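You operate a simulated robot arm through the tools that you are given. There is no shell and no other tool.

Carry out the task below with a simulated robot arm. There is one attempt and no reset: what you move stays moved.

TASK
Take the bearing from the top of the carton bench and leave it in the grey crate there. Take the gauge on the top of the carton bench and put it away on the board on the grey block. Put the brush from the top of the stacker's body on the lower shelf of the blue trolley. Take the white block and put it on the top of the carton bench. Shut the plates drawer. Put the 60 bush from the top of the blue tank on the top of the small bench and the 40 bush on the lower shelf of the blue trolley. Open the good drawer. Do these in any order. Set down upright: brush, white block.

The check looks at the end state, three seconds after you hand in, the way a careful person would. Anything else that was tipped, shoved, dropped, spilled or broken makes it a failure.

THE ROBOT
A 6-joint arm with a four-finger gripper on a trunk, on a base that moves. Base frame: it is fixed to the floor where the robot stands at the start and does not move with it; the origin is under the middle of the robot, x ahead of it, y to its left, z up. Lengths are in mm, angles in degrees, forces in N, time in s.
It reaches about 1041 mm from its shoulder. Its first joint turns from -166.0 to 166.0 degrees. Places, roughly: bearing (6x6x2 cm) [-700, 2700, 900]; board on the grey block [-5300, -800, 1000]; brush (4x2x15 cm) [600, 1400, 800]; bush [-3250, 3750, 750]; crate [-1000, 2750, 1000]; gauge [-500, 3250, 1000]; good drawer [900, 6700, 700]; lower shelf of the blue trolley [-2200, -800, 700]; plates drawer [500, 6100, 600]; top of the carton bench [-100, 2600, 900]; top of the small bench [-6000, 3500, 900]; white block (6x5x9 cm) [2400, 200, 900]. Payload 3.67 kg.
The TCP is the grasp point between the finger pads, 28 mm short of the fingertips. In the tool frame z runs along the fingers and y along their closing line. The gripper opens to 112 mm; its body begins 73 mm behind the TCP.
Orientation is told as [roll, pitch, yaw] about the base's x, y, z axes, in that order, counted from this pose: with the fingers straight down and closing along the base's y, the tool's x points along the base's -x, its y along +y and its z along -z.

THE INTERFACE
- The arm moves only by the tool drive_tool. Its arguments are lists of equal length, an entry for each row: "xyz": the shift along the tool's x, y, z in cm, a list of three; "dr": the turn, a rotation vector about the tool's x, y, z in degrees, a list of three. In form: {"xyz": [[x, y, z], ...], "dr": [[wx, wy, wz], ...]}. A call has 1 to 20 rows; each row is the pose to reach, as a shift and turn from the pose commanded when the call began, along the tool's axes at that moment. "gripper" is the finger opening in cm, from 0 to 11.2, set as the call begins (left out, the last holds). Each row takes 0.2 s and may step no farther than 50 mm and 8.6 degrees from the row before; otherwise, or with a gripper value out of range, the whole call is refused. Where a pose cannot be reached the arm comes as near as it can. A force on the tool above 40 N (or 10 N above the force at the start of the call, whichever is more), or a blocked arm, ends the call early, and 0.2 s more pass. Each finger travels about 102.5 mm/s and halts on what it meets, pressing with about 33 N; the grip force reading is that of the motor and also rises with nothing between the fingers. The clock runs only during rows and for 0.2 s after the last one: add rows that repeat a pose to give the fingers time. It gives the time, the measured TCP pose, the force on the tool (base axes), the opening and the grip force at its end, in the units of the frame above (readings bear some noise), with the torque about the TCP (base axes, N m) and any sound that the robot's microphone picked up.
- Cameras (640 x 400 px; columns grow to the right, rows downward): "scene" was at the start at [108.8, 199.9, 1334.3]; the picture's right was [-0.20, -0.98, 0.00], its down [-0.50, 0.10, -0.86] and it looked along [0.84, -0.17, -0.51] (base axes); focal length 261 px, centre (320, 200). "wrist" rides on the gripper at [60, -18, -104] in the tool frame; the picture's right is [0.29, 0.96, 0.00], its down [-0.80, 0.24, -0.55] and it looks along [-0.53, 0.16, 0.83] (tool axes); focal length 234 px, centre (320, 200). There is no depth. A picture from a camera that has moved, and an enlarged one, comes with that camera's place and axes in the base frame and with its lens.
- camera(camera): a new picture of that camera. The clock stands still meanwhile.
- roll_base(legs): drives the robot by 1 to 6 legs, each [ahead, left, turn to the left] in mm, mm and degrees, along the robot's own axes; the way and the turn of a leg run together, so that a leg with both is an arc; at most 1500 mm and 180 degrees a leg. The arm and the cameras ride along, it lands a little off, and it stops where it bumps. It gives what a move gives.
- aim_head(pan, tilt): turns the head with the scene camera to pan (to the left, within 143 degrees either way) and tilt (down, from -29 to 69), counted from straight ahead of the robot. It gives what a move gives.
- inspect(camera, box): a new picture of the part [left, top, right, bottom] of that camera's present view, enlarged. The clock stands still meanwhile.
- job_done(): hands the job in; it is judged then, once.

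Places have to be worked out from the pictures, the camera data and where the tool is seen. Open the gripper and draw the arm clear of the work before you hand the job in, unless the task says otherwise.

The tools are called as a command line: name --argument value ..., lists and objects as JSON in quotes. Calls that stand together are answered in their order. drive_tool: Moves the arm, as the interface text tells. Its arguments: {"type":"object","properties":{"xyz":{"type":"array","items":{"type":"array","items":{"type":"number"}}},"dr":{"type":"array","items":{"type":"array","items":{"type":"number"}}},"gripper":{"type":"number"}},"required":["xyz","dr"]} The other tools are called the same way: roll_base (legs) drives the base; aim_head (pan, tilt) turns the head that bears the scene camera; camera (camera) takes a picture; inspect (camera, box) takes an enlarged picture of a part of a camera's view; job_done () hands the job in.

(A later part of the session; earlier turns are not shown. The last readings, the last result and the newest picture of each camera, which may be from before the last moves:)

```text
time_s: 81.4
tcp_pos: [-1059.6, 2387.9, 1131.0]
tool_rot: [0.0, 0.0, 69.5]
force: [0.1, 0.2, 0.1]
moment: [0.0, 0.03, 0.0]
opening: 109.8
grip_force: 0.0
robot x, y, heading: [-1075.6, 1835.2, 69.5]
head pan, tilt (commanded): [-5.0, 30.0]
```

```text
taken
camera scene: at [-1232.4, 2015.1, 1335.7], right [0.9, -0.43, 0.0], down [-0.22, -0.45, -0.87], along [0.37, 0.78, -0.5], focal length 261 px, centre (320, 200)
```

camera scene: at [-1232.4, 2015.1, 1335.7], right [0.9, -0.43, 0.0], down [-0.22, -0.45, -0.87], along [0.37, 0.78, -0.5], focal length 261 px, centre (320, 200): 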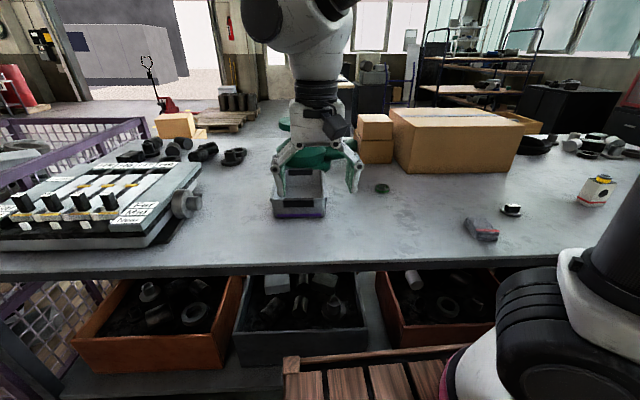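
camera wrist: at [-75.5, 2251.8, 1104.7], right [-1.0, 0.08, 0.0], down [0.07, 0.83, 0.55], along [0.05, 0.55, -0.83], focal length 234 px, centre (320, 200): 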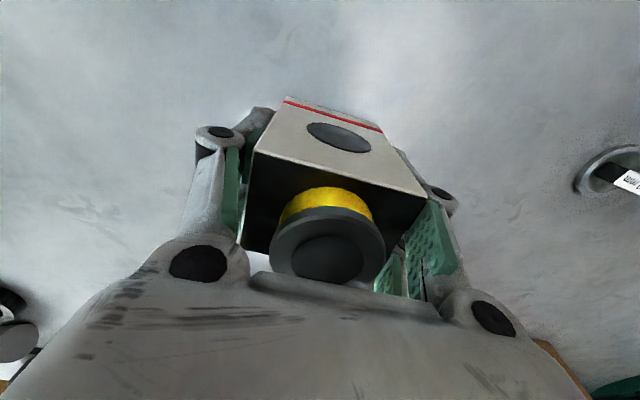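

The bearing is at pixel (383,188). I'll zoom to measure it and the crate precisely.

inspect --camera "scene" --box '[250, 130, 410, 230]'

camera --camera "wrist"

```text
4.00 times, centred on (330, 180) of scene
camera zoom: at [-1232.4, 2015.1, 1335.7], right [0.9, -0.43, 0.0], down [-0.22, -0.45, -0.87], along [0.37, 0.78, -0.5], focal length 1045 px, centre (280, 280)
```

zoom: 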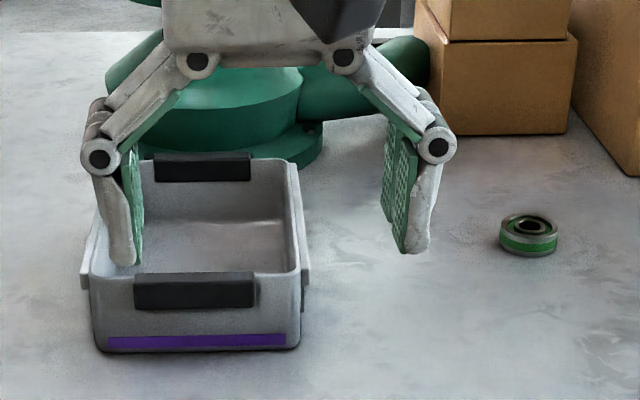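

```text
taken
camera wrist: at [-1064.4, 2326.6, 1235.8], right [-1.0, 0.07, 0.0], down [0.06, 0.83, 0.55], along [0.04, 0.55, -0.83], focal length 234 px, centre (320, 200)
```

wrist: 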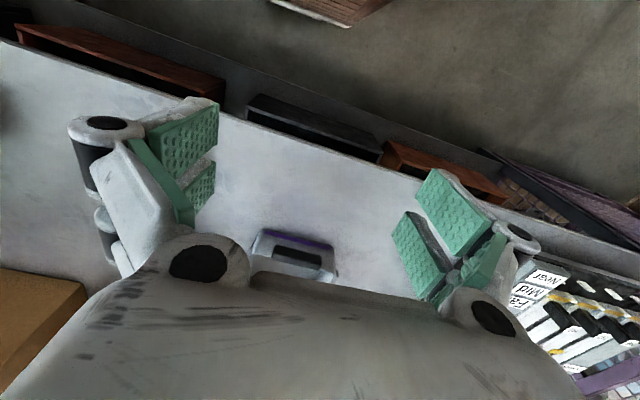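

Bearing centre ≈ (−663, 2680), bench z≈881; crate interior centre ≈ (−955, 2737). I'll move above the bearing at travel height and check with the wrist camera.

drive_tool --xyz '[[-3.75, -2.45, 0], [-7.5, -4.9, 0], [-11.25, -7.35, 0], [-15, -9.8, 0], [-18.75, -12.25, 0], [-22.5, -14.7, 0], [-26.25, -17.1, 0], [-30, -19.6, 0], [-33.75, -22.0, 0], [-37.5, -24.5, 0], [-41.2, -26.9, 0], [-41.2, -26.9, 4], [-41.2, -26.9, 8], [-41.2, -26.9, 8]]' --dr '[[0, 0, 0], [0, 0, 0], [0, 0, 0], [0, 0, 0], [0, 0, 0], [0, 0, 0], [0, 0, 0], [0, 0, 0], [0, 0, 0], [0, 0, 0], [0, 0, 0], [0, 0, 0], [0, 0, 0], [0, 0, 0]]'

camera --camera "wrist"

camera --camera "scene"

```text
time_s: 84.4
tcp_pos: [-660.4, 2680.0, 1050.5]
tool_rot: [0.0, 0.1, 69.4]
force: [-0.1, 0.2, 0.2]
moment: [0.0, 0.04, 0.01]
opening: 109.8
grip_force: 0.2
robot x, y, heading: [-1078.8, 1837.6, 69.5]
head pan, tilt (commanded): [-5.0, 30.0]
```

```text
taken
camera wrist: at [-664.5, 2617.9, 1156.3], right [-1.0, 0.07, 0.0], down [0.06, 0.83, 0.55], along [0.04, 0.55, -0.83], focal length 234 px, centre (320, 200)
```

wrist: 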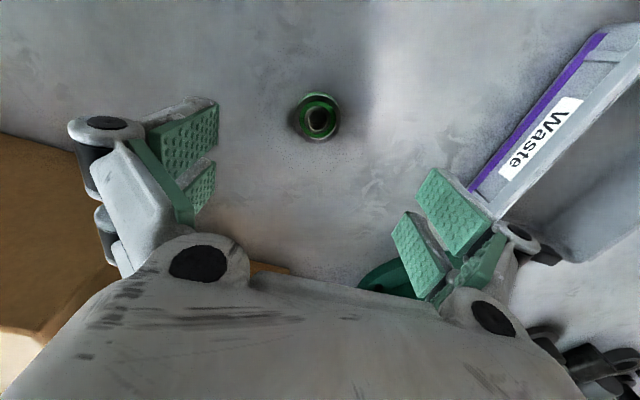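

```text
taken
camera scene: at [-1232.3, 2015.2, 1335.8], right [0.9, -0.43, 0.0], down [-0.22, -0.45, -0.87], along [0.37, 0.78, -0.5], focal length 261 px, centre (320, 200)
```

scene: 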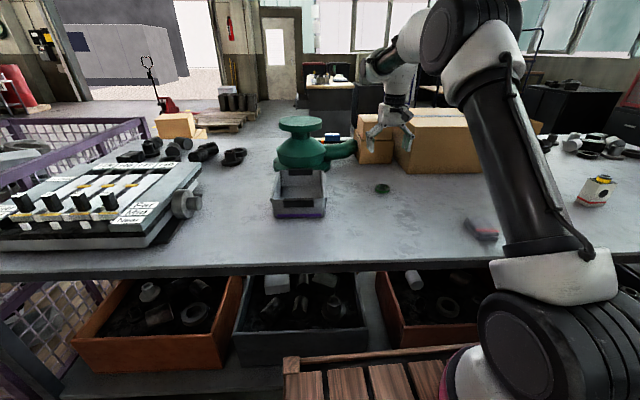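

The TCP axis is within ~4 mm of the bearing. I'll descend to z≈915 (fingertips just above the bench) and close.

drive_tool --xyz '[[0, -0.2, 4.5], [0, -0.2, 9], [0, -0.2, 12.5], [0, -0.2, 13.5], [0, -0.2, 13.5]]' --dr '[[0, 0, 0], [0, 0, 0], [0, 0, 0], [0, 0, 0], [0, 0, 0]]'

camera --camera "wrist"

inspect --camera "scene" --box '[310, 120, 450, 220]'

```text
time_s: 85.6
tcp_pos: [-659.3, 2680.5, 917.2]
tool_rot: [0.0, 0.1, 69.4]
force: [0.2, 0.1, 0.2]
moment: [0.01, 0.0, 0.04]
opening: 110.0
grip_force: 0.0
robot x, y, heading: [-1081.1, 1838.0, 69.6]
head pan, tilt (commanded): [-5.0, 30.0]
```

```text
taken
camera wrist: at [-665.0, 2619.0, 1022.4], right [-1.0, 0.07, 0.0], down [0.06, 0.83, 0.55], along [0.04, 0.55, -0.83], focal length 234 px, centre (320, 200)
```

wrist: 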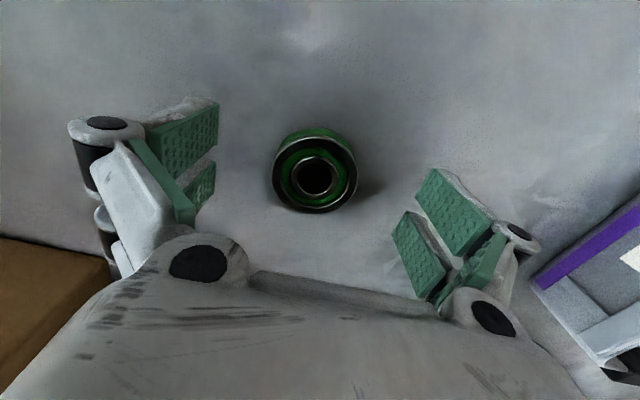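

```text
4.00 times, centred on (380, 170) of scene
camera zoom: at [-1232.4, 2015.2, 1335.7], right [0.9, -0.43, 0.0], down [-0.22, -0.45, -0.87], along [0.37, 0.78, -0.5], focal length 1045 px, centre (80, 320)
```

zoom: 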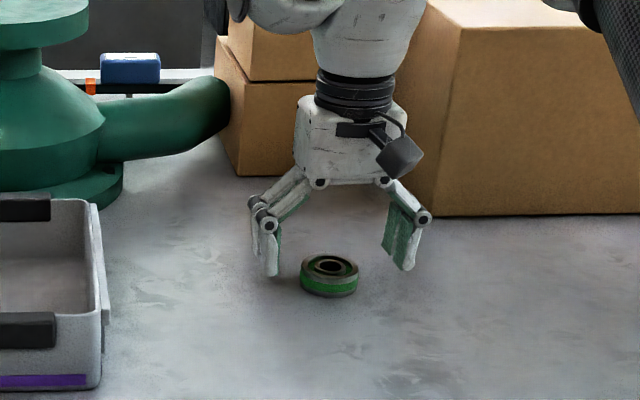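

Bearing is centred on the tool axis. Lower 3 mm more and close.

drive_tool --xyz '[[0, 0, 0.3], [0, 0, 0.3], [0, 0, 0.3], [0, 0, 0.3], [0, 0, 0.3]]' --dr '[[0, 0, 0], [0, 0, 0], [0, 0, 0], [0, 0, 0], [0, 0, 0]]' --gripper 4.0

camera --camera "wrist"

```text
time_s: 86.8
tcp_pos: [-658.9, 2681.6, 914.1]
tool_rot: [0.1, 0.0, 69.3]
force: [0.2, -1.2, 1.6]
moment: [-0.07, 0.04, 0.0]
opening: 50.8
grip_force: 33.1
robot x, y, heading: [-1076.6, 1839.1, 69.0]
head pan, tilt (commanded): [-5.0, 30.0]
```

```text
taken
camera wrist: at [-664.6, 2618.6, 1019.2], right [-1.0, 0.07, 0.0], down [0.06, 0.83, 0.55], along [0.04, 0.55, -0.83], focal length 234 px, centre (320, 200)
```

wrist: 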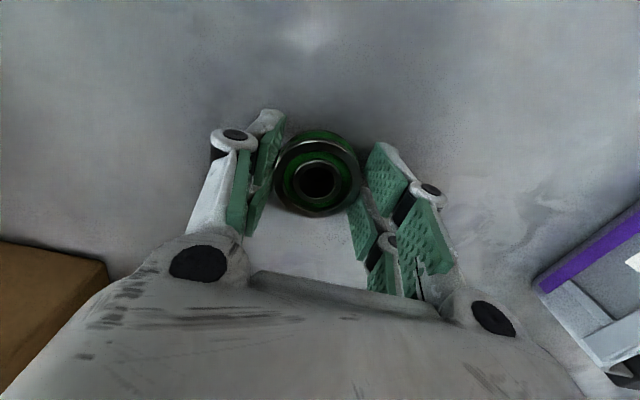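

Gripped at 50.8 mm. I'll lift slightly and check it's held.

drive_tool --xyz '[[0, 0, -1], [0, 0, -3], [0, 0, -6], [0, 0, -10], [0, 0, -14], [0, 0, -14]]' --dr '[[0, 0, 0], [0, 0, 0], [0, 0, 0], [0, 0, 0], [0, 0, 0], [0, 0, 0]]'

camera --camera "wrist"

inspect --camera "scene" --box '[250, 80, 450, 220]'

```text
time_s: 88.2
tcp_pos: [-661.4, 2678.5, 1052.4]
tool_rot: [0.0, 0.0, 69.4]
force: [0.0, 0.7, -1.5]
moment: [0.01, 0.02, 0.0]
opening: 51.0
grip_force: 32.8
robot x, y, heading: [-1077.3, 1834.0, 69.5]
head pan, tilt (commanded): [-5.0, 30.0]
```

```text
taken
camera wrist: at [-665.7, 2616.1, 1157.0], right [-1.0, 0.07, 0.0], down [0.06, 0.83, 0.55], along [0.04, 0.55, -0.83], focal length 234 px, centre (320, 200)
```

wrist: 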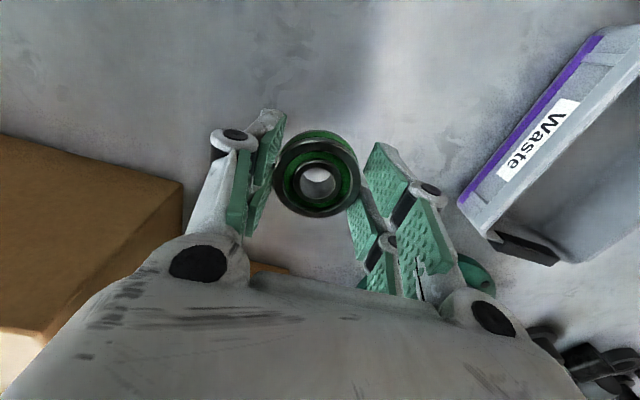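

```text
2.86 times, centred on (350, 150) of scene
camera zoom: at [-1232.3, 2015.3, 1335.7], right [0.9, -0.43, 0.0], down [-0.22, -0.45, -0.87], along [0.37, 0.78, -0.5], focal length 747 px, centre (234, 343)
```

zoom: 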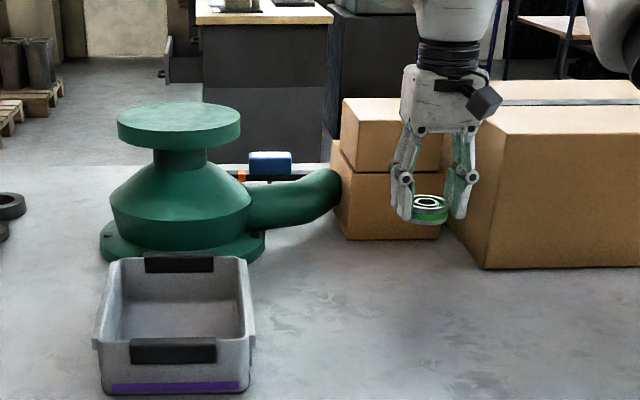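

Bearing held; a black/orange/blue object (likely the gauge) is visible at the back edge of the bench. I'll carry the bearing over the crate centre (−956, 2735), aligning the tool yaw to the crate.

drive_tool --xyz '[[0.7, 4.2, 0], [1.4, 8.4, 0], [2.1, 12.7, 0], [2.8, 16.9, 0], [3.5, 21.1, 0], [4.2, 25.3, 0], [5.1, 29.6, 0], [5.1, 29.6, 0]]' --dr '[[0, 0, 0.7], [0, 0, 1.4], [0, 0, 2.1], [0, 0, 2.8], [0, 0, 3.5], [0, 0, 4.2], [0, 0, 4.9], [0, 0, 4.9]]'

camera --camera "wrist"

inspect --camera "scene" --box '[220, 80, 420, 230]'

```text
time_s: 90.0
tcp_pos: [-958.5, 2734.8, 1052.0]
tool_rot: [0.1, 0.0, 64.6]
force: [0.7, -0.1, -1.4]
moment: [-0.03, 0.05, 0.06]
opening: 50.7
grip_force: 32.8
robot x, y, heading: [-1077.6, 1834.3, 69.2]
head pan, tilt (commanded): [-5.0, 30.0]
```

```text
taken
camera wrist: at [-968.2, 2673.7, 1155.7], right [-0.99, 0.15, 0.0], down [0.13, 0.82, 0.55], along [0.08, 0.55, -0.83], focal length 234 px, centre (320, 200)
```

wrist: 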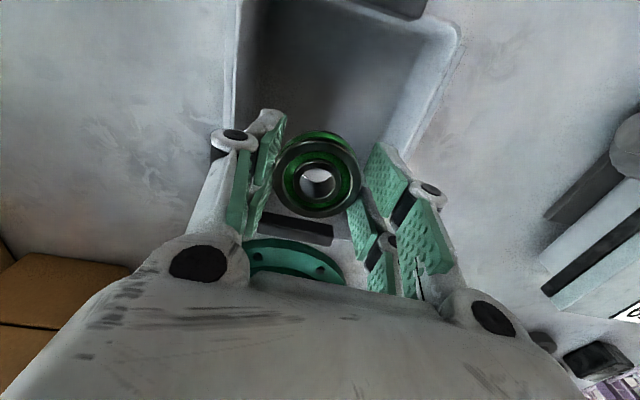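

```text
2.67 times, centred on (320, 155) of scene
camera zoom: at [-1232.4, 2015.2, 1335.7], right [0.9, -0.43, 0.0], down [-0.22, -0.45, -0.87], along [0.37, 0.78, -0.5], focal length 697 px, centre (320, 320)
```

zoom: 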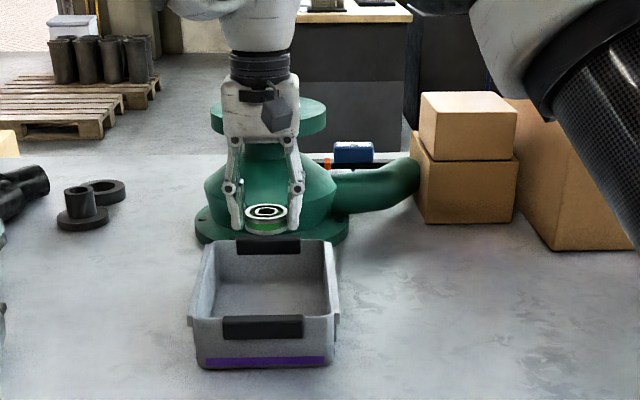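

Crate interior centre is ~8 mm to image-right and a few mm forward. I'll correct and descend into the crate to just above its floor.

drive_tool --xyz '[[-0.3, 0.8, 0], [-0.3, 0.8, 4], [-0.3, 0.8, 8], [-0.3, 0.8, 11], [-0.3, 0.8, 12.5], [-0.3, 0.8, 12.5]]' --dr '[[0, 0, 0], [0, 0, 0], [0, 0, 0], [0, 0, 0], [0, 0, 0], [0, 0, 0]]'

camera --camera "wrist"

inspect --camera "scene" --box '[240, 120, 380, 230]'

```text
time_s: 91.4
tcp_pos: [-961.6, 2741.1, 927.8]
tool_rot: [0.0, -0.1, 64.4]
force: [-0.2, -0.9, -2.2]
moment: [-0.03, -0.03, 0.01]
opening: 50.8
grip_force: 33.2
robot x, y, heading: [-1075.2, 1840.6, 69.4]
head pan, tilt (commanded): [-5.0, 30.0]
```

```text
taken
camera wrist: at [-972.7, 2679.8, 1033.0], right [-0.99, 0.15, 0.0], down [0.13, 0.82, 0.55], along [0.08, 0.55, -0.83], focal length 234 px, centre (320, 200)
```

wrist: 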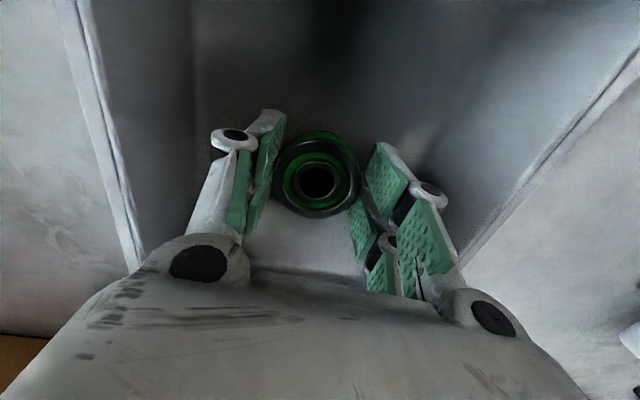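

```text
3.64 times, centred on (310, 175) of scene
camera zoom: at [-1232.4, 2015.3, 1335.7], right [0.9, -0.43, 0.0], down [-0.22, -0.45, -0.87], along [0.37, 0.78, -0.5], focal length 950 px, centre (356, 291)
```

zoom: 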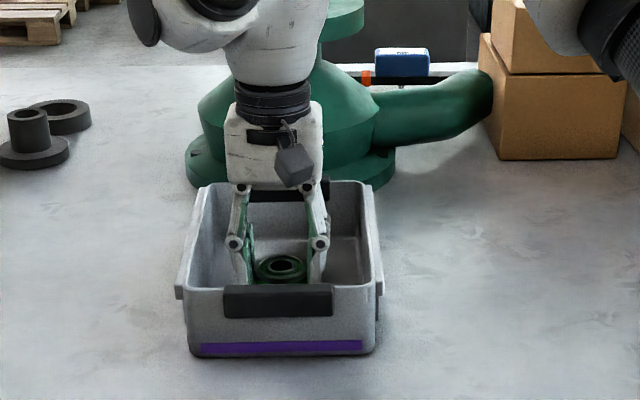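

The bearing is well inside the crate. I'll lower in small steps until it touches the floor.

drive_tool --xyz '[[0, 0, 0.2], [0, 0, 0.4], [0, 0, 0.6], [0, 0, 0.8], [0, 0, 1.0]]' --dr '[[0, 0, 0], [0, 0, 0], [0, 0, 0], [0, 0, 0], [0, 0, 0]]'

```text
time_s: 92.6
tcp_pos: [-962.4, 2741.4, 920.8]
tool_rot: [-0.1, -0.2, 64.6]
force: [-0.2, 0.4, 5.9]
moment: [-0.04, 0.11, 0.03]
opening: 50.8
grip_force: 33.6
robot x, y, heading: [-1075.1, 1837.8, 69.3]
head pan, tilt (commanded): [-5.0, 30.0]
```

Contact reached at z≈921. I'll ease up 1.5 mm and open partly to stay clear of the crate walls.

drive_tool --xyz '[[0, 0, -0.15], [0, 0, -0.15]]' --dr '[[0, 0, 0], [0, 0, 0]]'

drive_tool --xyz '[[0, 0, 0], [0, 0, 0], [0, 0, 0]]' --dr '[[0, 0, 0], [0, 0, 0], [0, 0, 0]]' --gripper 6.8

drive_tool --xyz '[[0, 0, -2], [0, 0, -5], [0, 0, -9], [0, 0, -13], [0, 0, -17], [0, 0, -17]]' --dr '[[0, 0, 0], [0, 0, 0], [0, 0, 0], [0, 0, 0], [0, 0, 0], [0, 0, 0]]'

camera --camera "wrist"

inspect --camera "scene" --box '[240, 120, 420, 230]'

```text
time_s: 93.2
tcp_pos: [-961.2, 2740.2, 919.7]
tool_rot: [0.0, -0.1, 64.5]
force: [-0.6, 0.0, -1.7]
moment: [0.0, 0.03, -0.03]
opening: 50.7
grip_force: 33.2
robot x, y, heading: [-1079.6, 1839.1, 69.4]
head pan, tilt (commanded): [-5.0, 30.0]
```

```text
time_s: 94.0
tcp_pos: [-960.9, 2739.6, 921.0]
tool_rot: [0.0, 0.0, 64.5]
force: [-0.4, 0.3, 1.4]
moment: [-0.01, 0.02, -0.01]
opening: 68.2
grip_force: 0.1
robot x, y, heading: [-1079.2, 1837.3, 69.4]
head pan, tilt (commanded): [-5.0, 30.0]
```

```text
time_s: 95.4
tcp_pos: [-962.6, 2741.6, 1089.1]
tool_rot: [0.0, 0.0, 64.5]
force: [-1.1, 0.1, -0.5]
moment: [0.03, -0.04, 0.02]
opening: 68.1
grip_force: 0.0
robot x, y, heading: [-1082.4, 1837.9, 69.4]
head pan, tilt (commanded): [-5.0, 30.0]
```

```text
taken
camera wrist: at [-973.1, 2679.8, 1193.6], right [-0.99, 0.15, 0.0], down [0.13, 0.82, 0.55], along [0.08, 0.55, -0.83], focal length 234 px, centre (320, 200)
```

wrist: 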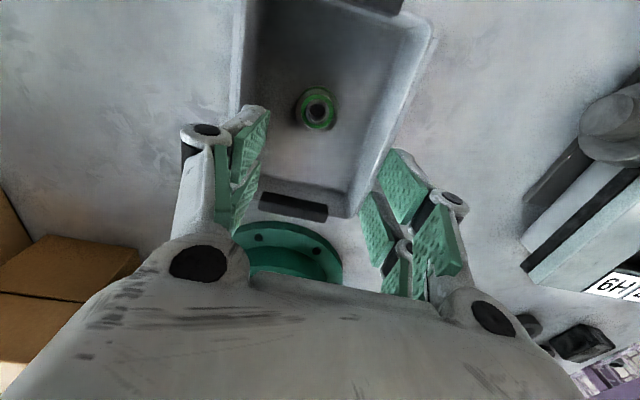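

```text
3.56 times, centred on (330, 175) of scene
camera zoom: at [-1232.4, 2015.3, 1335.7], right [0.9, -0.43, 0.0], down [-0.22, -0.45, -0.87], along [0.37, 0.78, -0.5], focal length 929 px, centre (284, 289)
```

zoom: 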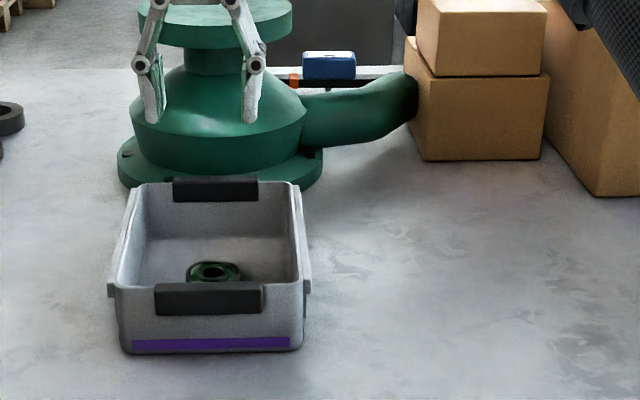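

The bearing rests in the crate. Next I'll retract the arm and survey the routes around the bench (left end and behind) for reaching the gauge at the back edge.

drive_tool --xyz '[[4.5, 0, -1], [9, 0, -2], [13.5, 0, -3], [18, 0, -4], [22.5, 0, -5], [27, 0, -5], [31, 0, -5], [35, 0, -5], [35, 0, -5]]' --dr '[[0, 0, 0], [0, 0, 0], [0, 0, 0], [0, 0, 0], [0, 0, 0], [0, 0, 0], [0, 0, 0], [0, 0, 0], [0, 0, 0]]' --gripper 11.0

aim_head --pan 50 --tilt 20

camera --camera "scene"

aim_head --pan -50 --tilt 15

camera --camera "scene"

```text
time_s: 97.4
tcp_pos: [-1113.8, 2426.4, 1141.3]
tool_rot: [0.1, 0.1, 64.5]
force: [-0.3, 0.0, 0.0]
moment: [-0.04, -0.03, 0.01]
opening: 109.9
grip_force: 0.0
robot x, y, heading: [-1078.4, 1834.3, 69.3]
head pan, tilt (commanded): [-5.0, 30.0]
```

```text
time_s: 98.7
tcp_pos: [-1113.3, 2426.3, 1141.4]
tool_rot: [0.0, 0.0, 64.5]
force: [-0.6, -0.5, 0.3]
moment: [-0.01, 0.01, 0.01]
opening: 109.9
grip_force: 0.0
robot x, y, heading: [-1075.3, 1836.4, 69.3]
head pan, tilt (commanded): [50.0, 20.0]
```

```text
taken
camera scene: at [-1317.2, 2014.7, 1351.8], right [0.87, 0.49, 0.0], down [0.17, -0.3, -0.94], along [-0.46, 0.82, -0.34], focal length 261 px, centre (320, 200)
```

scene: 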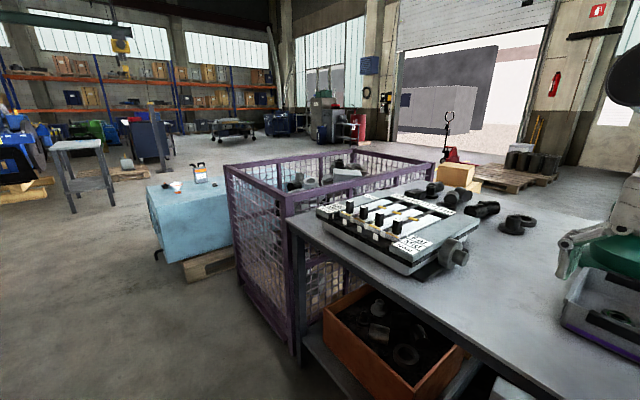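

```text
time_s: 100.4
tcp_pos: [-1114.1, 2426.5, 1141.0]
tool_rot: [0.0, 0.0, 64.4]
force: [-0.6, -0.8, -0.3]
moment: [0.0, 0.0, -0.01]
opening: 109.9
grip_force: 0.0
robot x, y, heading: [-1076.5, 1837.5, 69.4]
head pan, tilt (commanded): [-50.0, 15.0]
```

```text
taken
camera scene: at [-1183.4, 1964.7, 1359.9], right [0.33, -0.94, 0.0], down [-0.24, -0.09, -0.97], along [0.91, 0.32, -0.26], focal length 261 px, centre (320, 200)
```

scene: 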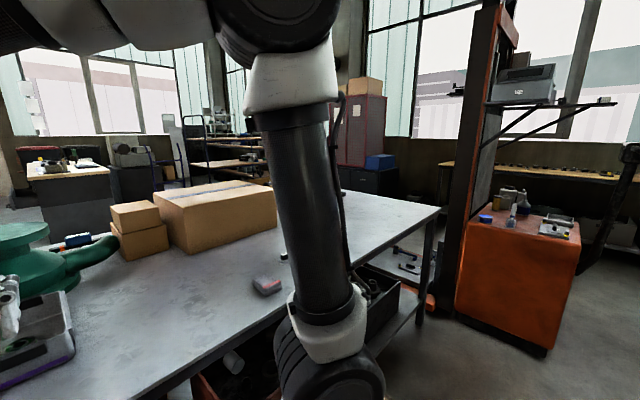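

The gauge must be reached from behind the bench later. Next job: the brush on the stacker. I'll drive to its west side, facing the stacker's left flank.

roll_base --legs '[[-347, -1143, 0], [0, 0, -49.4]]'

aim_head --pan 0 --tilt 30

camera --camera "scene"

camera --camera "wrist"

```text
time_s: 108.8
tcp_pos: [319.2, 1487.4, 1140.9]
tool_rot: [-0.1, 0.0, 13.3]
force: [-0.8, -0.6, 0.5]
moment: [0.0, -0.03, 0.02]
opening: 110.0
grip_force: 0.1
robot x, y, heading: [-119.4, 1083.9, 18.4]
head pan, tilt (commanded): [-50.0, 15.0]
```

```text
time_s: 110.0
tcp_pos: [318.6, 1487.6, 1141.3]
tool_rot: [0.1, -0.1, 13.3]
force: [-0.7, 0.1, -1.0]
moment: [-0.02, 0.01, 0.01]
opening: 110.0
grip_force: 0.1
robot x, y, heading: [-115.1, 1088.6, 18.3]
head pan, tilt (commanded): [0.0, 30.0]
```

```text
taken
camera scene: at [-80.2, 1331.3, 1335.8], right [0.31, -0.95, 0.0], down [-0.47, -0.16, -0.87], along [0.82, 0.27, -0.5], focal length 261 px, centre (320, 200)
```

scene: 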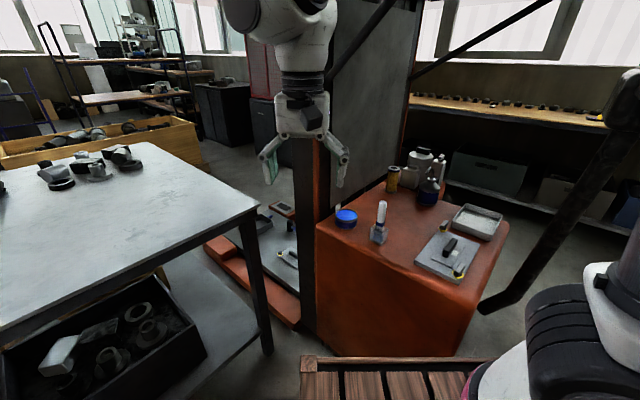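

```text
taken
camera wrist: at [264.0, 1456.3, 1245.6], right [-0.5, 0.87, 0.0], down [0.72, 0.42, 0.55], along [0.48, 0.28, -0.83], focal length 234 px, centre (320, 200)
```

wrist: 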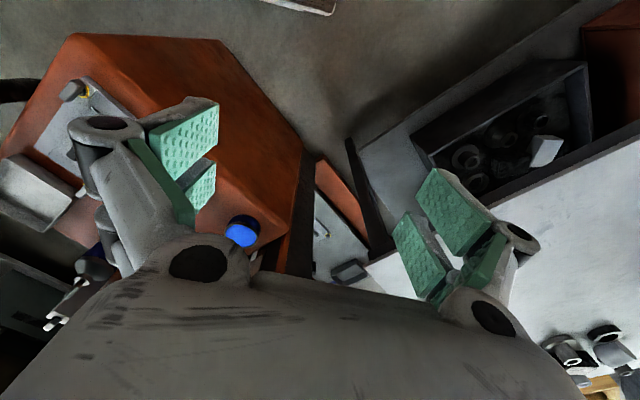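

Good view of the stacker top; the brush stands beside a blue tin. Zooming in.

inspect --camera "scene" --box '[310, 140, 510, 300]'

inspect --camera "scene" --box '[340, 180, 420, 260]'

```text
2.50 times, centred on (410, 220) of scene
camera zoom: at [-80.2, 1331.3, 1335.8], right [0.31, -0.95, 0.0], down [-0.47, -0.16, -0.87], along [0.82, 0.27, -0.5], focal length 653 px, centre (95, 150)
```

zoom: 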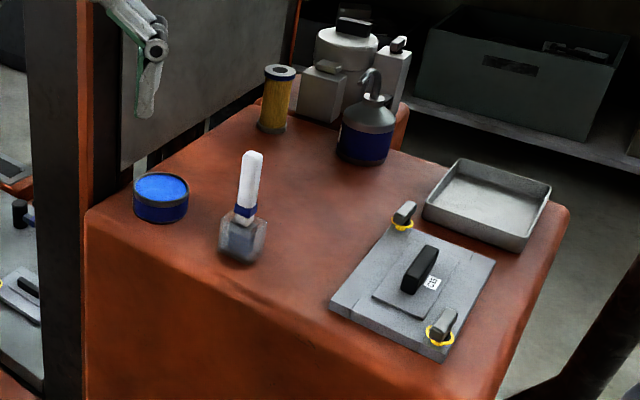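

```text
5.00 times, centred on (380, 220) of scene
camera zoom: at [-80.2, 1331.3, 1335.8], right [0.31, -0.95, 0.0], down [-0.47, -0.16, -0.87], along [0.82, 0.27, -0.5], focal length 1307 px, centre (20, 100)
```

zoom: 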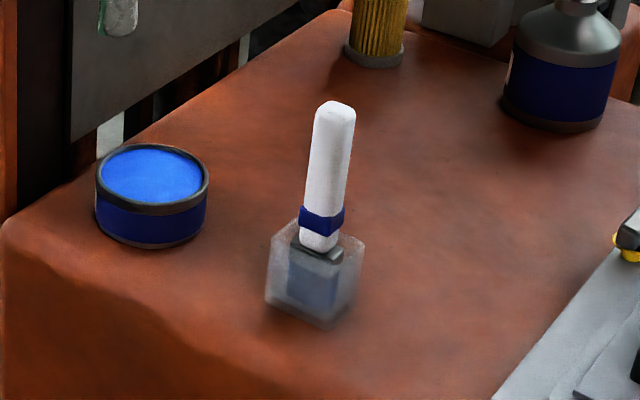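

I'll bring the gripper above the brush (still high) and use the wrist camera to understand the translucent part around its base.

drive_tool --xyz '[[-3.3, -2.7, 0], [-6.7, -5.4, 0], [-10, -8.1, 0], [-13.4, -10.8, 0], [-16.7, -13.5, 0], [-20, -16.2, 0], [-22, -18.8, 0], [-22, -18.8, 0]]' --dr '[[0, 0, 0], [0, 0, 0], [0, 0, 0], [0, 0, 0], [0, 0, 0], [0, 0, 0], [0, 0, 0], [0, 0, 0]]'

camera --camera "wrist"

camera --camera "scene"

```text
time_s: 111.8
tcp_pos: [579.5, 1352.0, 1137.9]
tool_rot: [-0.1, 0.1, 13.4]
force: [0.2, 0.4, -0.6]
moment: [0.01, 0.01, 0.01]
opening: 110.1
grip_force: 0.0
robot x, y, heading: [-115.5, 1089.0, 18.4]
head pan, tilt (commanded): [0.0, 30.0]
```

```text
taken
camera wrist: at [524.7, 1321.2, 1244.1], right [-0.5, 0.87, 0.0], down [0.72, 0.42, 0.55], along [0.48, 0.28, -0.83], focal length 234 px, centre (320, 200)
```

wrist: 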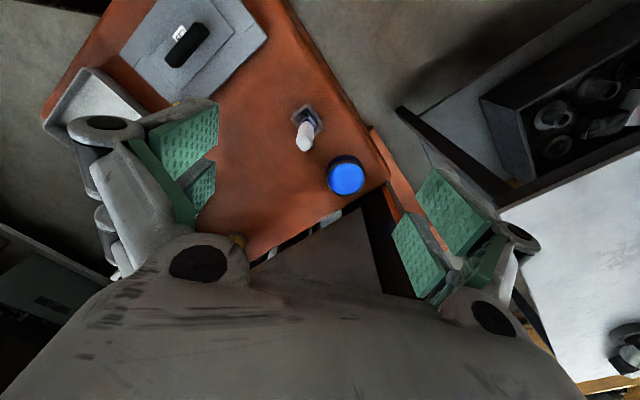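

```text
taken
camera scene: at [-80.2, 1331.3, 1335.7], right [0.31, -0.95, 0.0], down [-0.48, -0.16, -0.87], along [0.82, 0.27, -0.5], focal length 261 px, centre (320, 200)
```

scene: 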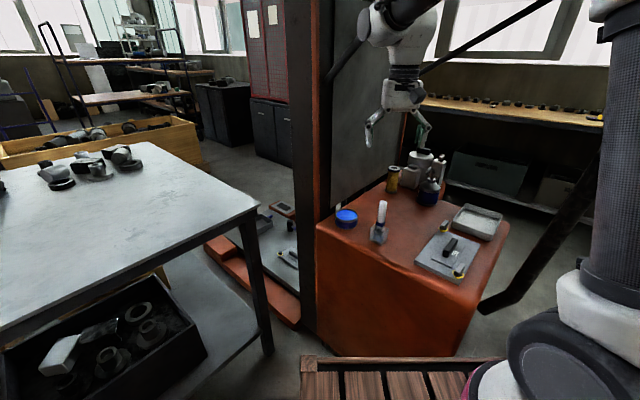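

inspect --camera "wrist" --box '[240, 80, 400, 200]'

```text
3.33 times, centred on (320, 140) of wrist
camera zoom: at [524.7, 1321.2, 1244.1], right [-0.5, 0.87, 0.0], down [0.72, 0.42, 0.55], along [0.48, 0.28, -0.83], focal length 781 px, centre (320, 400)
```

zoom: 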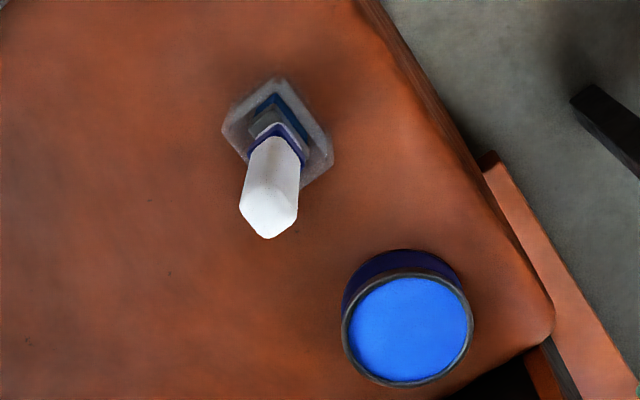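

The brush stands at about (638, 1361), base z≈784, top≈934, handle ~20 mm square with faces along the stacker's axes. Since it must later go between trolley shelves, I'll grip it with a slanted approach: first back off and yaw the tool to approach along −22°.

drive_tool --xyz '[[1.8, 2.0, -0.5], [3.6, 4.0, 1.2], [5.4, 6.0, 2.4], [7.1, 8.1, 3.6], [8.84, 10.1, 5.0], [8.84, 10.1, 5.0]]' --dr '[[0, 0, 7], [0, 0, 14], [0, 0, 21], [0, 0, 28], [0, 0, 35.4], [0, 0, 35.4]]' --gripper 9.0

drive_tool --xyz '[[0, 0, 0], [0, 0, 0], [0, 0, 0], [0, 0, 0], [0, 0, 0], [0, 0, 0], [0, 0, 0], [0, 0, 0], [0, 0, 0]]' --dr '[[0, -7.5, 0], [0, -15, 0], [0, -22.5, 0], [0, -30, 0], [0, -37.5, 0], [0, -45, 0], [0, -52.5, 0], [0, -60, 0], [0, -60, 0]]'

camera --camera "wrist"

camera --camera "scene"

```text
time_s: 113.2
tcp_pos: [466.7, 1430.2, 1089.2]
tool_rot: [0.0, 0.0, -22.3]
force: [0.2, 0.3, 0.8]
moment: [0.0, -0.02, -0.01]
opening: 90.2
grip_force: 0.0
robot x, y, heading: [-119.6, 1088.5, 17.9]
head pan, tilt (commanded): [0.0, 30.0]
```

```text
time_s: 115.2
tcp_pos: [467.9, 1431.9, 1091.0]
tool_rot: [0.0, -60.0, -22.1]
force: [0.1, -0.1, 0.5]
moment: [0.0, 0.01, 0.0]
opening: 90.2
grip_force: 0.1
robot x, y, heading: [-122.5, 1093.0, 18.2]
head pan, tilt (commanded): [0.0, 30.0]
```

```text
taken
camera wrist: at [349.3, 1460.8, 1091.6], right [0.23, 0.94, -0.25], down [0.01, 0.25, 0.97], along [0.97, -0.22, 0.04], focal length 234 px, centre (320, 200)
```

wrist: 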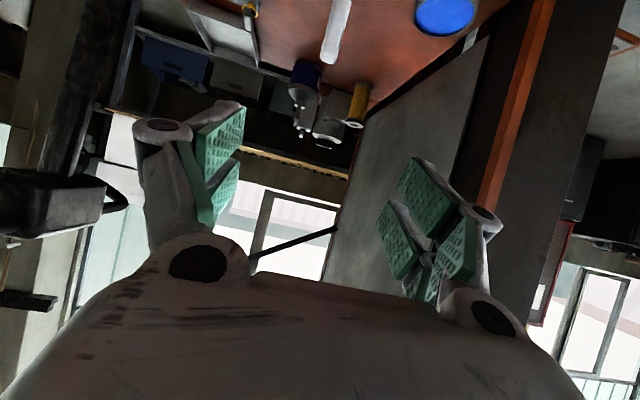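

```text
taken
camera scene: at [-80.2, 1331.3, 1335.7], right [0.31, -0.95, 0.0], down [-0.48, -0.16, -0.87], along [0.82, 0.27, -0.5], focal length 261 px, centre (320, 200)
```

scene: 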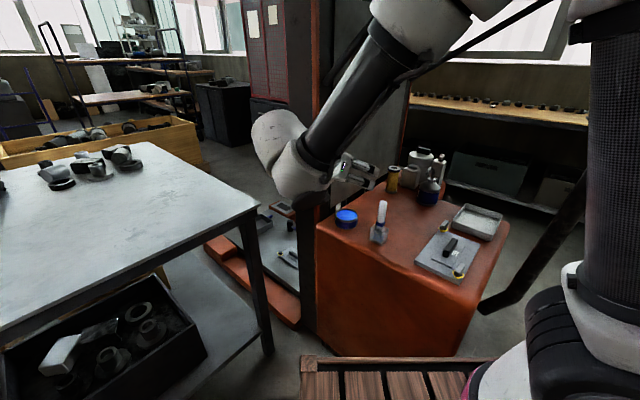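

The slanted pose works. I'll descend to a pre-approach point 12 cm short of the handle at z≈895, then check alignment.

drive_tool --xyz '[[2.8, 0, 3.0], [5.5, 0, 6.1], [8.3, -0.1, 9.1], [11.1, -0.1, 12.1], [13.86, -0.16, 15.18], [13.86, -0.16, 15.18]]' --dr '[[0, 0, 0], [0, 0, 0], [0, 0, 0], [0, 0, 0], [0, 0, 0], [0, 0, 0]]'

camera --camera "wrist"

inspect --camera "scene" --box '[240, 120, 460, 280]'

```text
time_s: 116.6
tcp_pos: [527.4, 1408.7, 895.6]
tool_rot: [0.0, -60.1, -22.2]
force: [0.4, -0.5, 0.1]
moment: [0.0, 0.0, 0.0]
opening: 90.0
grip_force: 0.1
robot x, y, heading: [-117.5, 1089.9, 18.3]
head pan, tilt (commanded): [0.0, 30.0]
```

```text
taken
camera wrist: at [408.0, 1437.6, 897.2], right [0.23, 0.94, -0.25], down [0.01, 0.25, 0.97], along [0.97, -0.22, 0.04], focal length 234 px, centre (320, 200)
```

wrist: 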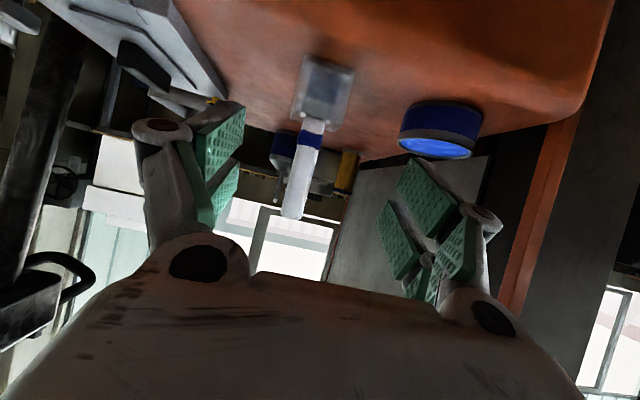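

```text
2.50 times, centred on (350, 200) of scene
camera zoom: at [-80.2, 1331.3, 1335.7], right [0.31, -0.95, 0.0], down [-0.48, -0.16, -0.87], along [0.82, 0.27, -0.5], focal length 653 px, centre (245, 200)
```

zoom: 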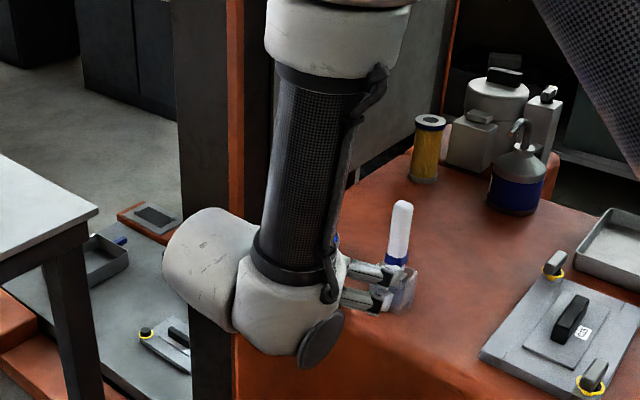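

The brush is exactly where predicted, centred within ~2 mm. Advance 11.8 cm horizontally so the handle sits at the TCP.

drive_tool --xyz '[[-1.5, -0.05, 2.6], [-3.0, -0.1, 5.1], [-4.5, -0.15, 7.7], [-5.9, -0.2, 10.2], [-5.9, -0.2, 10.2]]' --dr '[[0, 0, 0], [0, 0, 0], [0, 0, 0], [0, 0, 0], [0, 0, 0]]'

camera --camera "wrist"

inspect --camera "scene" --box '[280, 140, 460, 270]'

```text
time_s: 117.8
tcp_pos: [633.1, 1362.8, 895.1]
tool_rot: [0.1, -60.0, -22.1]
force: [-0.2, 0.3, -0.3]
moment: [0.01, -0.02, -0.02]
opening: 89.9
grip_force: 0.0
robot x, y, heading: [-120.4, 1089.1, 17.8]
head pan, tilt (commanded): [0.0, 30.0]
```

```text
taken
camera wrist: at [513.9, 1391.1, 895.2], right [0.23, 0.94, -0.25], down [0.02, 0.25, 0.97], along [0.97, -0.22, 0.04], focal length 234 px, centre (320, 200)
```

wrist: 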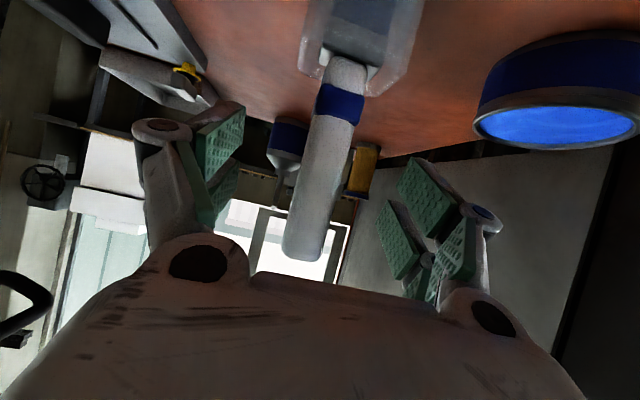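

```text
3.08 times, centred on (370, 205) of scene
camera zoom: at [-80.2, 1331.3, 1335.7], right [0.31, -0.95, 0.0], down [-0.48, -0.16, -0.87], along [0.82, 0.27, -0.5], focal length 804 px, centre (166, 185)
```

zoom: 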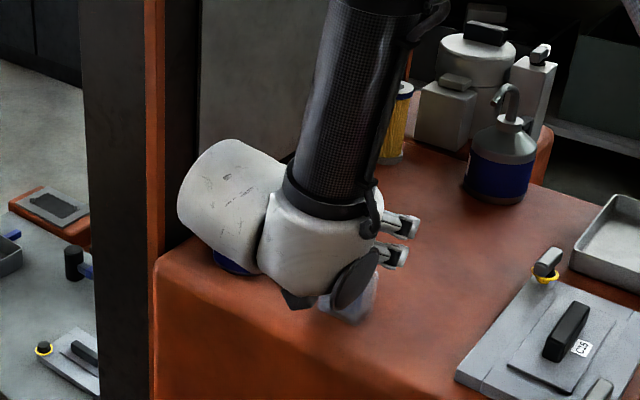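

The handle runs right through the TCP. Close the gripper on it.

drive_tool --xyz '[[0, 0, 0], [0, 0, 0], [0, 0, 0], [0, 0, 0], [0, 0, 0]]' --dr '[[0, 0, 0], [0, 0, 0], [0, 0, 0], [0, 0, 0], [0, 0, 0]]' --gripper 0.8

camera --camera "wrist"

```text
time_s: 119.0
tcp_pos: [632.9, 1363.1, 895.0]
tool_rot: [0.0, -60.1, -22.1]
force: [0.4, -0.2, 0.4]
moment: [-0.02, 0.01, -0.02]
opening: 21.5
grip_force: 32.9
robot x, y, heading: [-117.3, 1088.0, 18.1]
head pan, tilt (commanded): [0.0, 30.0]
```

```text
taken
camera wrist: at [513.7, 1391.3, 895.2], right [0.23, 0.94, -0.25], down [0.02, 0.25, 0.97], along [0.97, -0.22, 0.04], focal length 234 px, centre (320, 200)
```

wrist: 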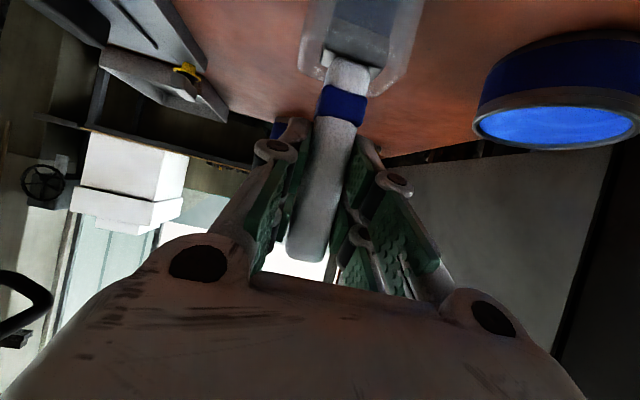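

Gripped (21.5 mm). Lift straight up in steps to see what comes along.

drive_tool --xyz '[[-0.87, 0, -0.5], [-1.73, 0, -1.0], [-3.0, 0, -1.75], [-4.33, 0, -2.5], [-4.33, 0, -2.5]]' --dr '[[0, 0, 0], [0, 0, 0], [0, 0, 0], [0, 0, 0], [0, 0, 0]]'

camera --camera "wrist"

inspect --camera "scene" --box '[280, 140, 460, 270]'

```text
time_s: 120.2
tcp_pos: [633.5, 1362.8, 944.6]
tool_rot: [-0.1, -60.0, -22.1]
force: [0.6, -0.2, -0.1]
moment: [-0.01, -0.01, -0.02]
opening: 21.4
grip_force: 33.1
robot x, y, heading: [-121.9, 1088.5, 18.4]
head pan, tilt (commanded): [0.0, 30.0]
```

```text
taken
camera wrist: at [514.8, 1391.9, 945.5], right [0.23, 0.94, -0.25], down [0.02, 0.25, 0.97], along [0.97, -0.22, 0.04], focal length 234 px, centre (320, 200)
```

wrist: 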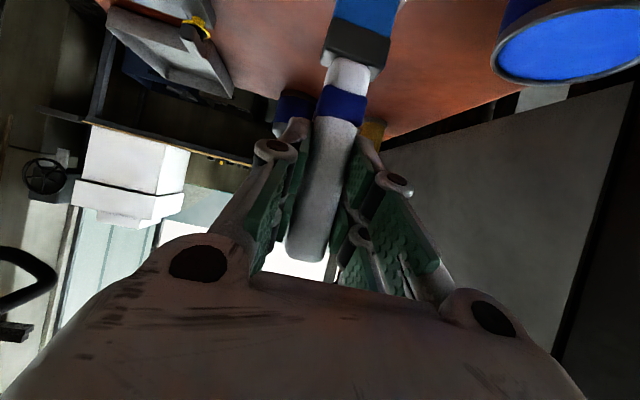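

```text
3.08 times, centred on (370, 205) of scene
camera zoom: at [-80.1, 1331.4, 1335.7], right [0.31, -0.95, 0.0], down [-0.48, -0.16, -0.87], along [0.82, 0.27, -0.5], focal length 804 px, centre (166, 185)
```

zoom: 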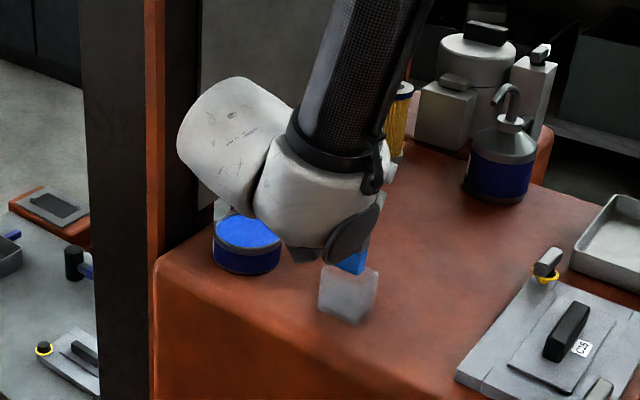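

The brush lifted out of a translucent cup, which stays put; its bristles are blue. Lift well clear and retract.

drive_tool --xyz '[[-3.5, 0, -2.0], [-7.0, 0, -4.0], [-10.4, 0, -6.0], [-8.4, 0, -9.5], [-6.4, 0, -13.0], [-4.4, 0, -16.5], [-4.4, 0, -16.5]]' --dr '[[0, 0, 0], [0, 0, 0], [0, 0, 0], [0, 0, 0], [0, 0, 0], [0, 0, 0], [0, 0, 0]]'

camera --camera "scene"

camera --camera "wrist"

```text
time_s: 121.8
tcp_pos: [517.9, 1410.4, 1066.9]
tool_rot: [0.0, -60.1, -22.1]
force: [0.1, 0.4, -1.1]
moment: [0.0, -0.03, 0.04]
opening: 21.1
grip_force: 33.0
robot x, y, heading: [-118.3, 1092.4, 18.2]
head pan, tilt (commanded): [0.0, 30.0]
```

```text
taken
camera scene: at [-80.1, 1331.3, 1335.7], right [0.31, -0.95, 0.0], down [-0.48, -0.16, -0.87], along [0.82, 0.27, -0.5], focal length 261 px, centre (320, 200)
```

scene: 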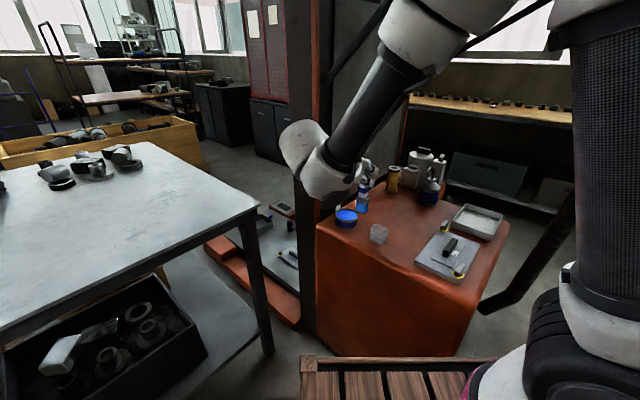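

```text
taken
camera wrist: at [398.7, 1439.0, 1067.6], right [0.23, 0.94, -0.25], down [0.02, 0.25, 0.97], along [0.97, -0.22, 0.04], focal length 234 px, centre (320, 200)
```

wrist: 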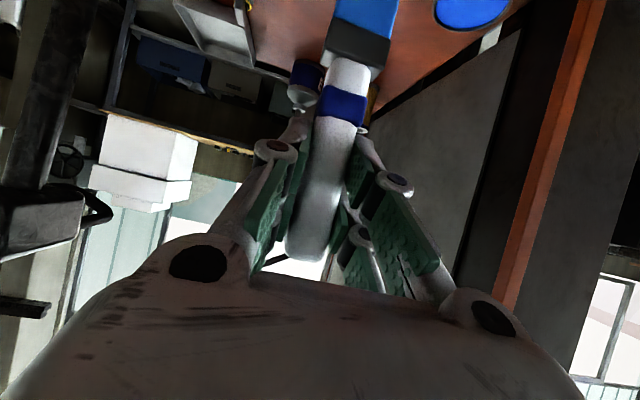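

The brush hangs vertically in the grip. Now drive back away from the stacker, turn toward the blue trolley, and approach its long side.

roll_base --legs '[[-707, -286, 0], [0, 0, -130], [400, -348, 0]]'

aim_head --pan 0 --tilt 25

camera --camera "scene"

camera --camera "wrist"

```text
time_s: 134.0
tcp_pos: [-1337.6, -317.4, 1066.4]
tool_rot: [0.0, -60.1, -152.9]
force: [-0.5, -0.5, -1.5]
moment: [0.02, -0.03, 0.0]
opening: 21.4
grip_force: 32.9
robot x, y, heading: [-1162.5, 373.6, -112.7]
head pan, tilt (commanded): [0.0, 30.0]
```

```text
time_s: 134.6
tcp_pos: [-1336.8, -317.4, 1066.5]
tool_rot: [0.0, -60.0, -152.9]
force: [0.2, -0.1, -1.8]
moment: [0.01, 0.03, 0.0]
opening: 21.4
grip_force: 33.1
robot x, y, heading: [-1162.4, 373.1, -112.6]
head pan, tilt (commanded): [0.0, 25.0]
```

```text
taken
camera scene: at [-1008.1, 189.4, 1343.7], right [-0.92, 0.38, 0.0], down [0.16, 0.39, -0.91], along [-0.35, -0.84, -0.42], focal length 261 px, centre (320, 200)
```

scene: 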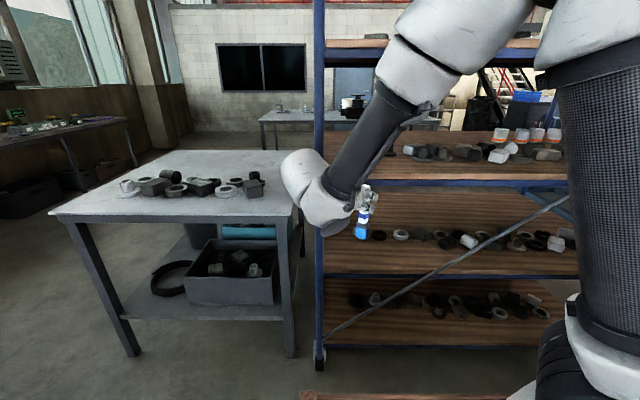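

```text
taken
camera wrist: at [-1240.1, -246.7, 1067.5], right [0.56, -0.79, -0.25], down [0.18, -0.18, 0.97], along [-0.81, -0.59, 0.04], focal length 234 px, centre (320, 200)
```

wrist: 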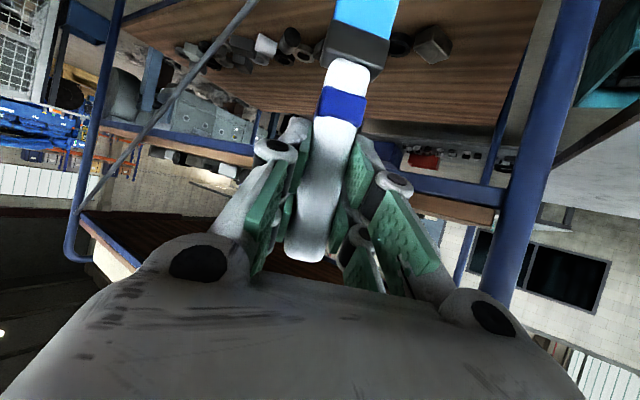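

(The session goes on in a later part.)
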